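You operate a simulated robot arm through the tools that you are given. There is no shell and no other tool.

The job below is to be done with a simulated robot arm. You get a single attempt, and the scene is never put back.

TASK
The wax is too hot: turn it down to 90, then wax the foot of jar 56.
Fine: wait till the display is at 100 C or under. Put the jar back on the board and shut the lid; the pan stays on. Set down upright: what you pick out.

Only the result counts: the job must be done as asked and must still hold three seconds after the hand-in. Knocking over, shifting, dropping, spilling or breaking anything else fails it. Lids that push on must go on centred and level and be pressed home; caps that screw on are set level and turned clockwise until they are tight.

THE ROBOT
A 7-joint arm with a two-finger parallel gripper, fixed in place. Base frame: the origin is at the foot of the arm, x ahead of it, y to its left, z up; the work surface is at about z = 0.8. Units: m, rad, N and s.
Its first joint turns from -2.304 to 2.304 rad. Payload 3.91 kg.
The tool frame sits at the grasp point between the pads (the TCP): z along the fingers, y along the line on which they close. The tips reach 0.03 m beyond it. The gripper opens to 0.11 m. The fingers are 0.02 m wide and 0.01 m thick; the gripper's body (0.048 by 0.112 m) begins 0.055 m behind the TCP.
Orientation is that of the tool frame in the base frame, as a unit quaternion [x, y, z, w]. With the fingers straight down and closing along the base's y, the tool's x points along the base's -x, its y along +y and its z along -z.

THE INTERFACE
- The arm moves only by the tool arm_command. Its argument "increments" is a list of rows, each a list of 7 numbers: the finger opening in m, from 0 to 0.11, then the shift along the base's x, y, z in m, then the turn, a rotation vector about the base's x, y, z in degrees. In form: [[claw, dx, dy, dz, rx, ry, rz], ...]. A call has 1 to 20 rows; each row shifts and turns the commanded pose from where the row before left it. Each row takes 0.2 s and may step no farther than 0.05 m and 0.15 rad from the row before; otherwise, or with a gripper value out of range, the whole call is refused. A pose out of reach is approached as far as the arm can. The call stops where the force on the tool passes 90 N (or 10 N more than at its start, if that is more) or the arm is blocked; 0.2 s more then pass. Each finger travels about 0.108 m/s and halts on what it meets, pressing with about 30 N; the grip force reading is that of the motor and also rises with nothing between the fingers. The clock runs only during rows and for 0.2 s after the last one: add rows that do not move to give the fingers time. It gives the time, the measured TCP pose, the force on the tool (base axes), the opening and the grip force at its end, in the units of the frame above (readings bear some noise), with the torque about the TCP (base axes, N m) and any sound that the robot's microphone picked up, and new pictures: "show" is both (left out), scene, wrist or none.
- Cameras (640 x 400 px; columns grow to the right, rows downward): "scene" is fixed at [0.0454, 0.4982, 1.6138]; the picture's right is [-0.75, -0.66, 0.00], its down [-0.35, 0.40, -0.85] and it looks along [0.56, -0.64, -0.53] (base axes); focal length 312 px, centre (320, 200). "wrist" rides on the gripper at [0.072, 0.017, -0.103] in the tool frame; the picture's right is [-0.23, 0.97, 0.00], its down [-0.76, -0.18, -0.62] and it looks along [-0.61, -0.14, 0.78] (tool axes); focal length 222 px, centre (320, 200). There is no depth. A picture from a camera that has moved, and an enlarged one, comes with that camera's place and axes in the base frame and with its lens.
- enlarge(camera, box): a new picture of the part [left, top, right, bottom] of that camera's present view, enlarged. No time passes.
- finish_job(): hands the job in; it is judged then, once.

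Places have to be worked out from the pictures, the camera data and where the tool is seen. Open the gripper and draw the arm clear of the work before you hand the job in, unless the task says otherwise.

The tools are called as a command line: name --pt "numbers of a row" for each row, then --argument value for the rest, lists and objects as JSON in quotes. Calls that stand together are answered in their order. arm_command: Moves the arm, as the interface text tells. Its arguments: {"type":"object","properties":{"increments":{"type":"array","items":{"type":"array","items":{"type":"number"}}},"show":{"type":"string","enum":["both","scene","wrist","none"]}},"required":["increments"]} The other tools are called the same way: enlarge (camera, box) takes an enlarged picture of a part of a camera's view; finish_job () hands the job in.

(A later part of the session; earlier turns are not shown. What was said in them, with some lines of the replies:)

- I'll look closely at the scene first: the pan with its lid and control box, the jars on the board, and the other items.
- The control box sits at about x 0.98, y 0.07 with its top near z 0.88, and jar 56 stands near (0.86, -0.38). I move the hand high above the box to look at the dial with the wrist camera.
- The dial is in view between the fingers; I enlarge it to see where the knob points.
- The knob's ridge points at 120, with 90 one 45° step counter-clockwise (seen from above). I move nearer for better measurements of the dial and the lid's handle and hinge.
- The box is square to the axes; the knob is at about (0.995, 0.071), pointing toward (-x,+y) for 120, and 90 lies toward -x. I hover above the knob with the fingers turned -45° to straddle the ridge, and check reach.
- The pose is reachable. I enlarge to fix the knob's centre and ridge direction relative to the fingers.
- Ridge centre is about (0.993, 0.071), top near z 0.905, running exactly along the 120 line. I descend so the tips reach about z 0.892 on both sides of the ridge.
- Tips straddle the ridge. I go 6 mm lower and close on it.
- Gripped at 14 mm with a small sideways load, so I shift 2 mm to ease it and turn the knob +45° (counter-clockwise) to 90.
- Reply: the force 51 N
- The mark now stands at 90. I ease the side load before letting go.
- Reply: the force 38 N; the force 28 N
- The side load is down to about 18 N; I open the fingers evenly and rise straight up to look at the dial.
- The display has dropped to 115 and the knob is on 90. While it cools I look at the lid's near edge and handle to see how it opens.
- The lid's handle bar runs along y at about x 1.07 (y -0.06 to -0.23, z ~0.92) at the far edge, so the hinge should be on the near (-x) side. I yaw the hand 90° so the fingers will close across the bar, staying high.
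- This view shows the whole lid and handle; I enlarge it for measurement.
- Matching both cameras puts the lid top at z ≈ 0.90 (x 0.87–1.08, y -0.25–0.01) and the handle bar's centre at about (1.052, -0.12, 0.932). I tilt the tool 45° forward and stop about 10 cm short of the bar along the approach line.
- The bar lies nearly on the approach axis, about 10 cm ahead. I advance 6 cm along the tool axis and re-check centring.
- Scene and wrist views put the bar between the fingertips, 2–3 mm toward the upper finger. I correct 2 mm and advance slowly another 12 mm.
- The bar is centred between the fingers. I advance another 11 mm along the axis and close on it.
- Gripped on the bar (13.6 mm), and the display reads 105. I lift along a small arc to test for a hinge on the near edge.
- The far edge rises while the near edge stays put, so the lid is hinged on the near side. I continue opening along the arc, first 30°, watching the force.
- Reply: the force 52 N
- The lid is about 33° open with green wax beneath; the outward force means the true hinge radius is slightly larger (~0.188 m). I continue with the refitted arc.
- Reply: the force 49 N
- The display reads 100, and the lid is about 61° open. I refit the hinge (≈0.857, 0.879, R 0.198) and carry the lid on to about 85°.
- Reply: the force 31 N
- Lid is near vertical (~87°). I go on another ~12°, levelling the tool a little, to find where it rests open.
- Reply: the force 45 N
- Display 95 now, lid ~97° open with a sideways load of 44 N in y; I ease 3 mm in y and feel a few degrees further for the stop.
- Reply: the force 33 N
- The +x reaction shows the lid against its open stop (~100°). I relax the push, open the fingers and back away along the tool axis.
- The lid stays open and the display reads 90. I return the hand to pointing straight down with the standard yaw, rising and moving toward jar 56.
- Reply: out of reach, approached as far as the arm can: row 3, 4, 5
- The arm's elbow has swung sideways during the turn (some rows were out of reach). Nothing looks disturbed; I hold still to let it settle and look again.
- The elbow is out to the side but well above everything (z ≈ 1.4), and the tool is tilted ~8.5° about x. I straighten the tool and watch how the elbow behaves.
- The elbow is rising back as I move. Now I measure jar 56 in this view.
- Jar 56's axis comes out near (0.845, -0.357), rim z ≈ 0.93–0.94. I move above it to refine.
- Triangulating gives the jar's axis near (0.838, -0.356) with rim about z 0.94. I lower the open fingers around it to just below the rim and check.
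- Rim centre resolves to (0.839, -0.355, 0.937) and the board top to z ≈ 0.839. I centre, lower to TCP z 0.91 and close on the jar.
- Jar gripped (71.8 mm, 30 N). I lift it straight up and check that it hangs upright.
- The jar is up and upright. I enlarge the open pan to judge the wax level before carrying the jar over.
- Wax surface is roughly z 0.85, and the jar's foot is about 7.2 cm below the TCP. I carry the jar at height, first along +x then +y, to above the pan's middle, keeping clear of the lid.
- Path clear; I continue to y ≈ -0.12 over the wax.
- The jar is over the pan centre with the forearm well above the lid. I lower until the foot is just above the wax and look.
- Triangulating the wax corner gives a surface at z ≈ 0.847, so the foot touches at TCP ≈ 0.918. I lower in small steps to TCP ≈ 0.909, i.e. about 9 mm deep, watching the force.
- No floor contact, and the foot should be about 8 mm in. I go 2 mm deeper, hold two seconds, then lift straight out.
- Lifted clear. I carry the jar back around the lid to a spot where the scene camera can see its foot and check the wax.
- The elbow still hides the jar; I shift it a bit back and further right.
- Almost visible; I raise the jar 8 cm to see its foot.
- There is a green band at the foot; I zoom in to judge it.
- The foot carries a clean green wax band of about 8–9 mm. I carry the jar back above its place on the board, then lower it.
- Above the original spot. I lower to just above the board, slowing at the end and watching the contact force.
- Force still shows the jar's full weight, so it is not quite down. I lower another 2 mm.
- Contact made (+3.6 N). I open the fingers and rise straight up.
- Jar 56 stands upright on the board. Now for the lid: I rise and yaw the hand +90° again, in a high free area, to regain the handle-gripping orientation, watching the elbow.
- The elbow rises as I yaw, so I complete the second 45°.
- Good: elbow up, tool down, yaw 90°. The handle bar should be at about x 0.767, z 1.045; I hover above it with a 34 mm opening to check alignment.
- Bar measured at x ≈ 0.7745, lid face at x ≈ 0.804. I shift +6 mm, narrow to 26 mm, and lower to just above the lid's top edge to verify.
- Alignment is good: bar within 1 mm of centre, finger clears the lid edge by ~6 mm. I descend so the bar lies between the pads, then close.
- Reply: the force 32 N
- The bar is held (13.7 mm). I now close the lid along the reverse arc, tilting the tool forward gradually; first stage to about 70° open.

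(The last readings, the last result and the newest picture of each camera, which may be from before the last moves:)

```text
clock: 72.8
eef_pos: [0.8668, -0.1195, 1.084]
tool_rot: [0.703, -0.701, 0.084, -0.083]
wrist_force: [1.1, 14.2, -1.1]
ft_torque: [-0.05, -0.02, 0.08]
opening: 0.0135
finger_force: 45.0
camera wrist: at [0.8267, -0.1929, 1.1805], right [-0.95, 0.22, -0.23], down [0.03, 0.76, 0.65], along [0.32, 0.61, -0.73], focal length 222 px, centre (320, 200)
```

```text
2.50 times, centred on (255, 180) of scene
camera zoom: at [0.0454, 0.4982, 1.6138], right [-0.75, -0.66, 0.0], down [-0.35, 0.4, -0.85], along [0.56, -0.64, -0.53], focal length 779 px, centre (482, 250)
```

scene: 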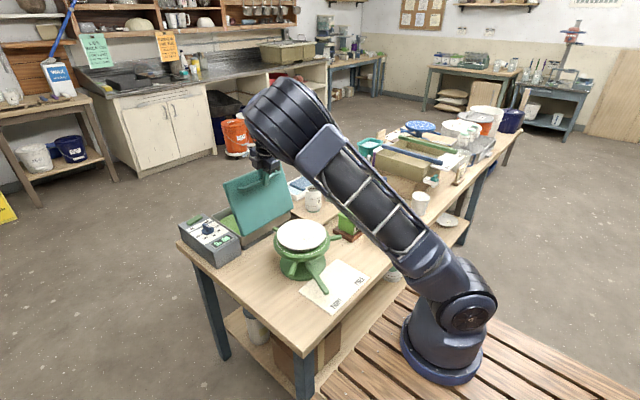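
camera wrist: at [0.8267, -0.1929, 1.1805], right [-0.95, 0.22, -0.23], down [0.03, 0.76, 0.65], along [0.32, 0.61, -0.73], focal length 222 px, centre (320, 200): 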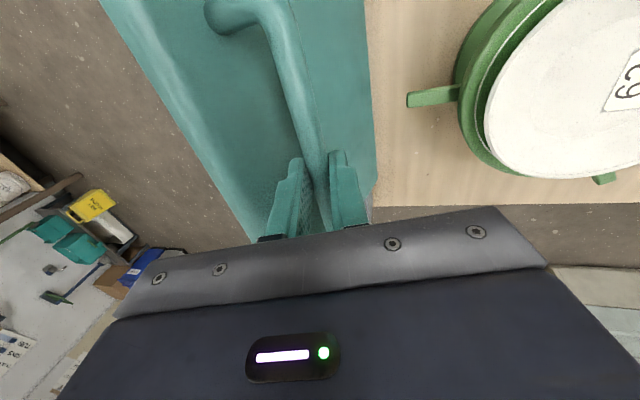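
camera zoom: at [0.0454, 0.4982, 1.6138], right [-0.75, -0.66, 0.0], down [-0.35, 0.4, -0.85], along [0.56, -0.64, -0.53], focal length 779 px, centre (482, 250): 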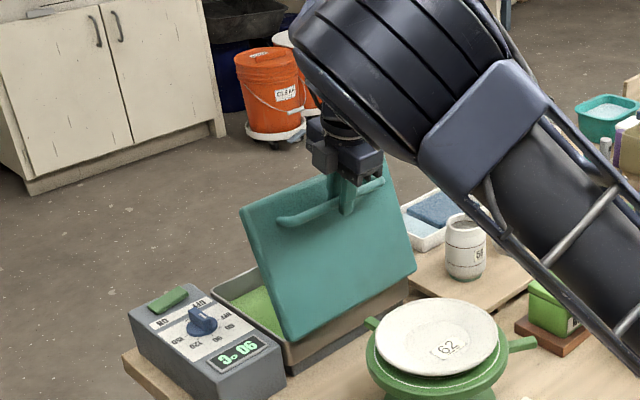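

Forces are minimal, so the arc fits well. I continue to about 35° open.

arm_command --pt "0.0 0.0162 0.001 -0.001 0 -2.25 0" --pt "0.0 0.0161 0 -0.0025 0 -2.25 0" --pt "0.0 0.0158 0 -0.004 0 -2.25 0" --pt "0.0 0.0154 0 -0.0054 0 -2.25 0" --pt "0.0 0.0151 0 -0.0068 0 -2.25 0" --pt "0.0 0.0142 0 -0.008 0 -2.25 0" --pt "0.0 0.0134 0 -0.0094 0 -2.25 0" --pt "0.0 0 0 0 0 0 0"

enlarge --camera "scene" --box '[175, 100, 335, 260]'

```text
clock: 74.6
eef_pos: [0.9723, -0.1198, 1.0453]
tool_rot: [0.686, -0.683, 0.178, -0.179]
wrist_force: [-1.5, -17.2, -6.3]
ft_torque: [0.0, 0.04, -0.13]
opening: 0.0137
finger_force: 44.8
camera wrist: at [0.908, -0.1922, 1.128], right [-0.85, 0.22, -0.47], down [-0.15, 0.76, 0.63], along [0.5, 0.61, -0.61], focal length 222 px, centre (320, 200)
```

scene: 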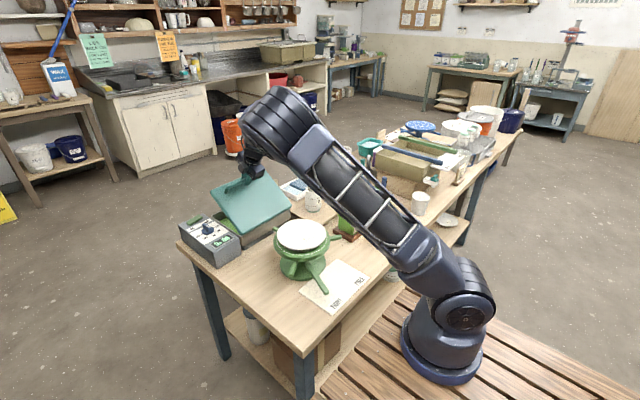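
wrist: 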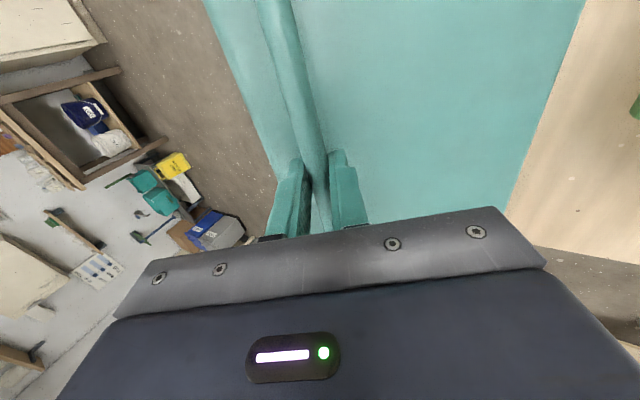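

```text
2.50 times, centred on (255, 180) of scene
camera zoom: at [0.0454, 0.4982, 1.6138], right [-0.75, -0.66, 0.0], down [-0.35, 0.4, -0.85], along [0.56, -0.64, -0.53], focal length 779 px, centre (482, 250)
```

zoom: 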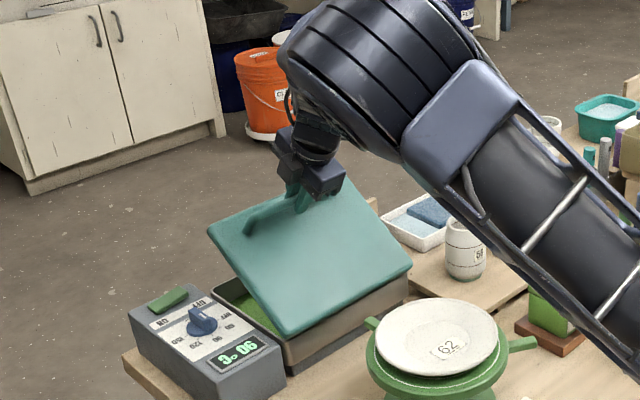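

Still a good fit. I bring it down to about 5° open.

arm_command --pt "0.0 0.0128 -0.001 -0.0105 0 -2.25 0" --pt "0.0 0.0118 0 -0.0117 0 -2.25 0" --pt "0.0 0.0109 0 -0.0128 0 -2.25 0" --pt "0.0 0.0095 0 -0.0136 0 -2.25 0" --pt "0.0 0.0085 0 -0.0145 0 -2.25 0" --pt "0.0 0.0072 0 -0.0153 0 -2.25 0" --pt "0.0 0 0 0 0 0 0"

enlarge --camera "scene" --box '[175, 140, 305, 260]'

```text
clock: 76.2
eef_pos: [1.0289, -0.119, 0.9656]
tool_rot: [0.66, -0.658, 0.255, -0.256]
wrist_force: [-53.0, 1.7, -23.9]
ft_torque: [0.88, 0.87, 0.18]
opening: 0.0135
finger_force: 44.6
camera wrist: at [0.9484, -0.192, 1.0321], right [-0.72, 0.22, -0.66], down [-0.29, 0.76, 0.58], along [0.63, 0.61, -0.48], focal length 222 px, centre (320, 200)
```

scene: 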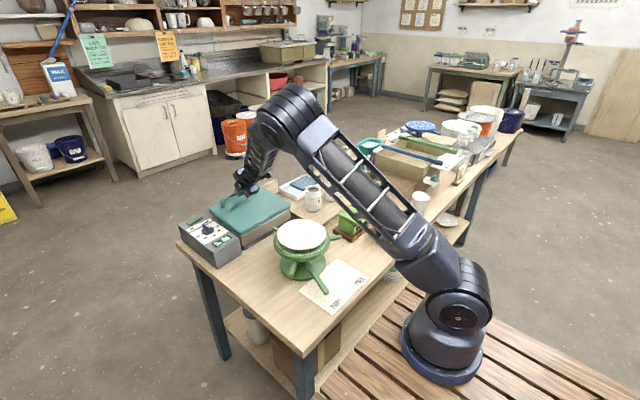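
wrist: 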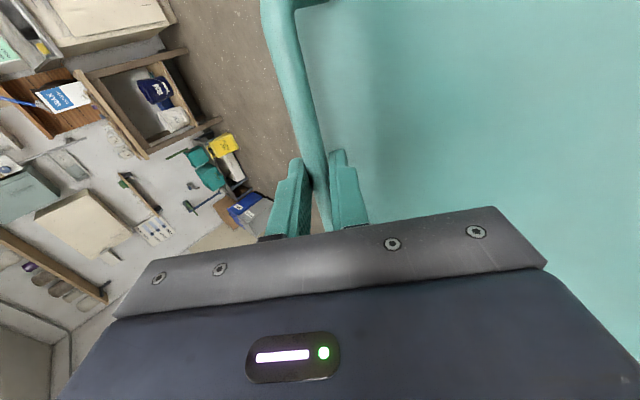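

```text
3.33 times, centred on (240, 200) of scene
camera zoom: at [0.0454, 0.4982, 1.6138], right [-0.75, -0.66, 0.0], down [-0.35, 0.4, -0.85], along [0.56, -0.64, -0.53], focal length 1039 px, centre (587, 200)
```

zoom: 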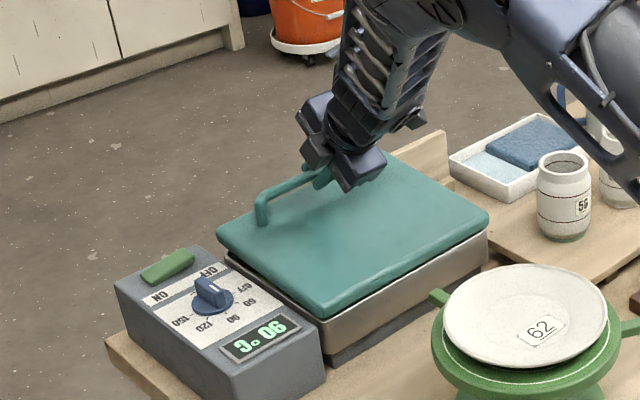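

Nearly shut, but there is a 53 N pull toward the hinge, so my radius is ~5 mm too long here. I ease back in x while lowering the last bit.

arm_command --pt "0.0 -0.005 0 -0.004 0 -1 0" --pt "0.0 0.001 0 -0.004 0 -1.25 0" --pt "0.0 0 0 0 0 0 0" --show "none"

```text
clock: 77.0
eef_pos: [1.0302, -0.1185, 0.9631]
tool_rot: [0.656, -0.65, 0.272, -0.272]
wrist_force: [16.7, 6.8, 4.7]
ft_torque: [0.56, -0.09, -0.08]
opening: 0.0139
finger_force: 45.6
```

arm_command --pt "0.0 0.002 0 -0.004 0 0 0" --pt "0.0 0.001 0 -0.003 0 0 0" --pt "0.0 0 0 0 0 0 0"

enlarge --camera "scene" --box '[175, 140, 305, 260]'

```text
clock: 77.8
eef_pos: [1.0332, -0.1194, 0.9558]
tool_rot: [0.654, -0.652, 0.271, -0.271]
wrist_force: [48.2, 2.9, 14.6]
ft_torque: [0.57, -0.61, -0.03]
opening: 0.0136
finger_force: 44.6
camera wrist: at [0.9484, -0.192, 1.0174], right [-0.69, 0.22, -0.69], down [-0.32, 0.76, 0.57], along [0.65, 0.61, -0.45], focal length 222 px, centre (320, 200)
```

scene: 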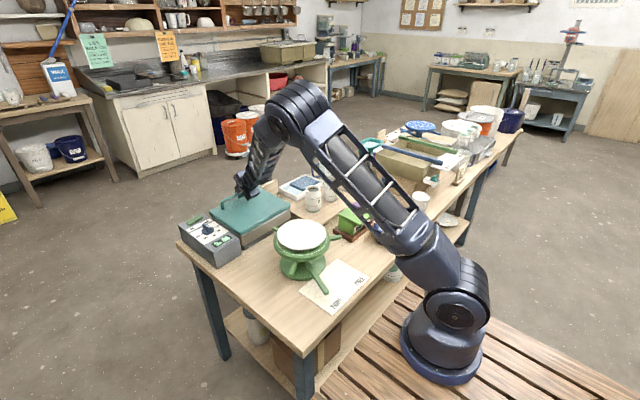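
wrist: 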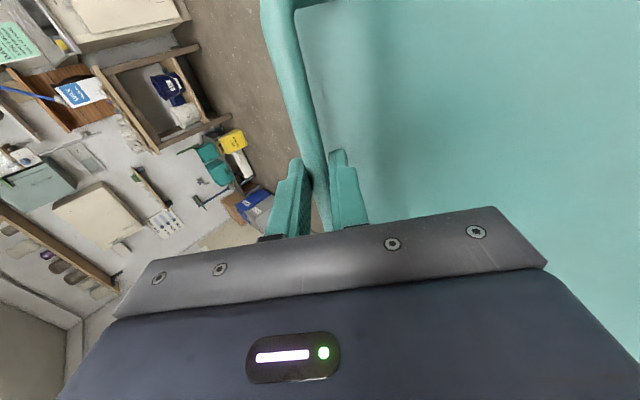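

```text
3.33 times, centred on (240, 200) of scene
camera zoom: at [0.0454, 0.4982, 1.6138], right [-0.75, -0.66, 0.0], down [-0.35, 0.4, -0.85], along [0.56, -0.64, -0.53], focal length 1039 px, centre (587, 200)
```

zoom: 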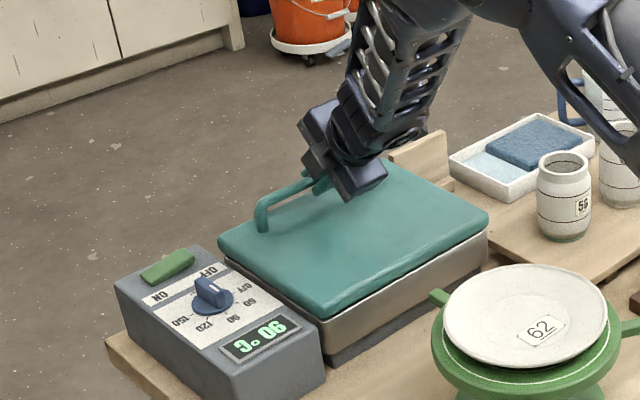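

arm_command --pt "0.0 0.004 0 -0.001 0 0 0" --pt "0.0 0 0 -0.002 0 0 0" --pt "0.0 0 0 0 0 0 0" --show "none"

```text
clock: 78.6
eef_pos: [1.0332, -0.1197, 0.9525]
tool_rot: [0.654, -0.652, 0.272, -0.271]
wrist_force: [-24.7, 8.3, 36.9]
ft_torque: [0.44, -0.19, -0.17]
opening: 0.0139
finger_force: 44.9
```

The lid is seated (z matches the original 0.952, and it pushes back upward at 37 N). I ease the side load, open to 32 mm and withdraw along the approach line.

arm_command --pt "0.0 -0.0015 0 0.001 0 0 0" --pt "0.02 0 0 0 0 0 0" --pt "0.034 0 0 0 0 0 0" --pt "0.034 -0.007 0 0.007 0 0 0" --pt "0.034 -0.0141 0 0.0141 0 0 0" --pt "0.034 -0.02 0 0.02 0 0 0" --pt "0.034 -0.02 0 0.03 0 0 0" --pt "0.034 0 0 0 0 0 0"

enlarge --camera "scene" --box '[175, 140, 335, 260]'

enlarge --camera "scene" --box '[170, 170, 310, 270]'

```text
clock: 80.4
eef_pos: [0.9752, -0.1211, 1.0219]
tool_rot: [0.655, -0.652, 0.27, -0.27]
wrist_force: [0.3, -1.1, 0.2]
ft_torque: [0.02, -0.05, -0.01]
opening: 0.0341
finger_force: 0.1
camera wrist: at [0.8902, -0.1931, 1.0841], right [-0.69, 0.22, -0.69], down [-0.32, 0.76, 0.57], along [0.65, 0.61, -0.46], focal length 222 px, centre (320, 200)
```

scene: 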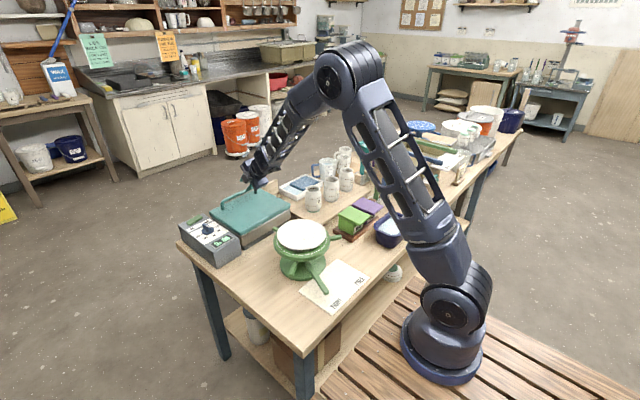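
wrist: 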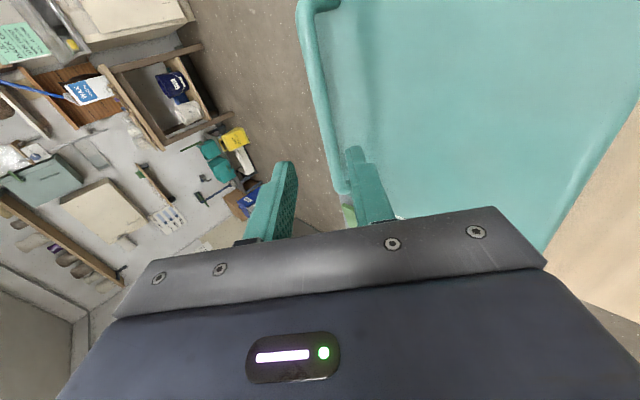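

```text
3.33 times, centred on (255, 200) of scene
camera zoom: at [0.0454, 0.4982, 1.6138], right [-0.75, -0.66, 0.0], down [-0.35, 0.4, -0.85], along [0.56, -0.64, -0.53], focal length 1039 px, centre (537, 200)
```

zoom: 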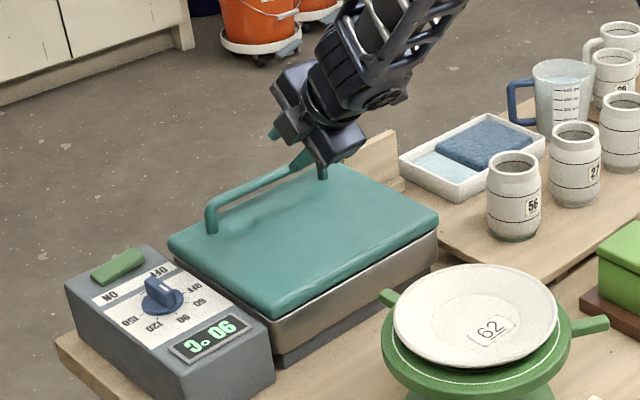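

```text
4.00 times, centred on (240, 220) of scene
camera zoom: at [0.0454, 0.4982, 1.6138], right [-0.75, -0.66, 0.0], down [-0.35, 0.4, -0.85], along [0.56, -0.64, -0.53], focal length 1246 px, centre (640, 120)
```

zoom: 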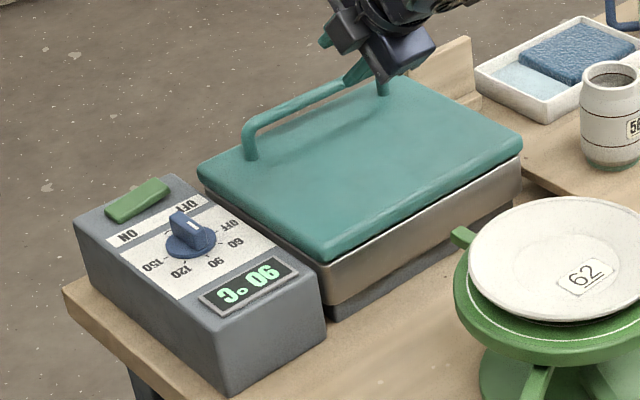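

Lid, pan, knob (90) and display (90) all match the original closed state. I check the jar's foot, then reverse the earlier approach to draw the arm up and clear.

enlarge --camera "scene" --box '[285, 170, 345, 220]'

arm_command --pt "0.034 -0.0219 0 0.022 0 7.5 0" --pt "0.034 -0.0219 0 0.022 0 7.5 0" --pt "0.034 -0.0219 0 0.022 0 7.5 0" --pt "0.05 -0.0219 0 0.022 0 7.5 0" --pt "0.06 -0.0219 0 0.022 0 7.5 0" --pt "0.08 -0.0219 0 0.022 0 7.5 0" --pt "0.08 -0.02 0 0.03 0 0 0" --pt "0.08 -0.02 0 0.03 0 0 0" --pt "0.08 0 0 0 0 0 0"

```text
8.00 times, centred on (315, 195) of scene
camera zoom: at [0.0454, 0.4982, 1.6138], right [-0.75, -0.66, 0.0], down [-0.35, 0.4, -0.85], along [0.56, -0.64, -0.53], focal length 2493 px, centre (360, 240)
```

zoom: 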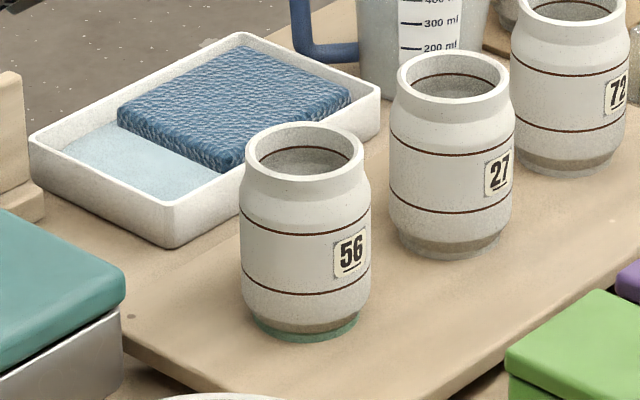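

```text
clock: 82.4
eef_pos: [0.8012, -0.1176, 1.2127]
tool_rot: [0.708, -0.706, -0.002, 0.0]
wrist_force: [0.1, -1.1, -0.4]
ft_torque: [0.02, 0.02, 0.02]
opening: 0.08
finger_force: 0.0
camera wrist: at [0.7843, -0.191, 1.3172], right [-0.97, 0.22, 0.0], down [0.18, 0.76, 0.62], along [0.14, 0.61, -0.78], focal length 222 px, centre (320, 200)
```

scene: 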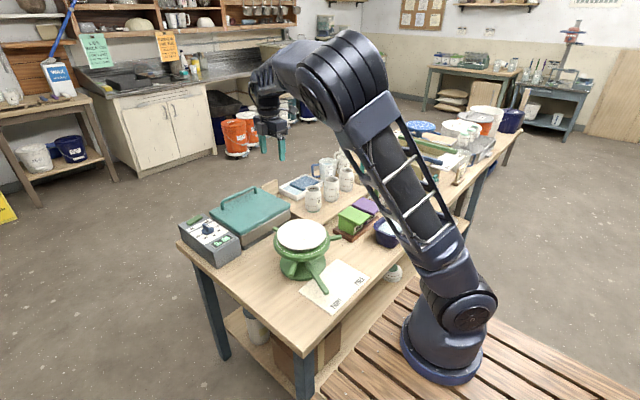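
wrist: 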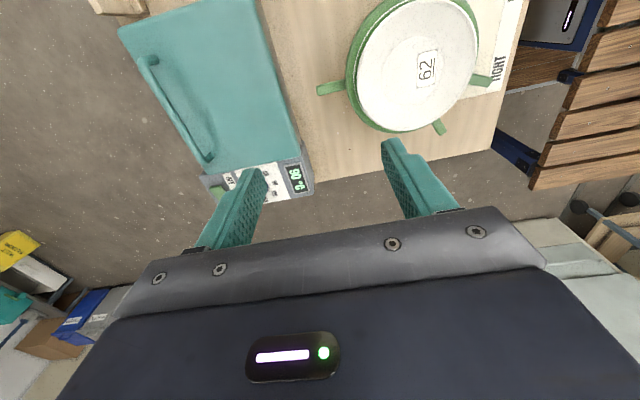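

The arm is clear. Before handing in, I look more closely at how far the wax covers the darker foot zone of jar 56.

enlarge --camera "scene" --box '[301, 195, 325, 215]'

enlarge --camera "scene" --box '[318, 182, 342, 202]'

```text
16.00 times, centred on (313, 205) of scene
camera zoom: at [0.0454, 0.4982, 1.6138], right [-0.75, -0.66, 0.0], down [-0.35, 0.4, -0.85], along [0.56, -0.64, -0.53], focal length 4985 px, centre (432, 120)
```

zoom: 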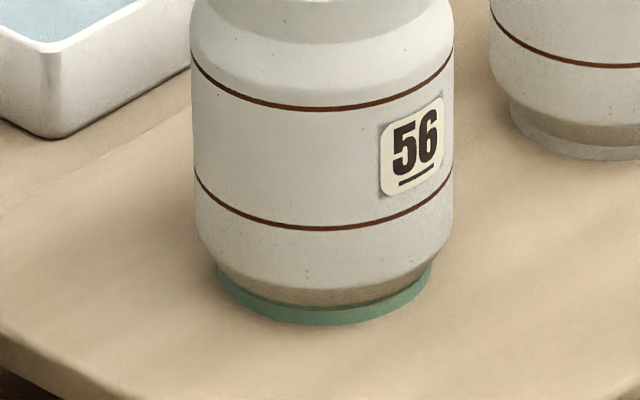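

```text
16.00 times, centred on (330, 192) of scene
camera zoom: at [0.0454, 0.4982, 1.6138], right [-0.75, -0.66, 0.0], down [-0.35, 0.4, -0.85], along [0.56, -0.64, -0.53], focal length 4985 px, centre (160, 328)
```

zoom: 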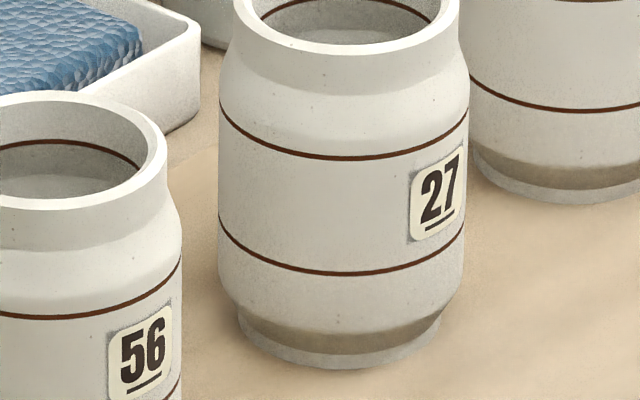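

The green band covers the whole foot ring of jar 56 (the same ring is bare on jar 27). The jar is upright on the board, the lid is shut, the pan is on at 90, and the gripper is open and clear, so I hand in.

finish_job

```text
The job is handed in.
```

I turned the wax down to 90 and waxed the foot of jar 56. It's handed in; I haven't seen the judging result.

- **Temperature:** the knob points at 90. The display read 90 °C when I dipped the jar and still does. The pan is on.
- **Jar 56:** I held the foot about 10 mm deep in the wax for around 1.5 seconds. A green band now covers the whole foot ring, and the jar is upright in its old place on the board.
- **Lid:** it is closed and seated at the same height as at the start.
- **Everything else:** in the last pictures nothing else on the bench looks knocked over or moved. At the hand-in the gripper was open and clear of the work.

At one point the arm's elbow swung out to the side when some moves were out of reach. It stayed well above the bench, and I saw no sign it touched anything.
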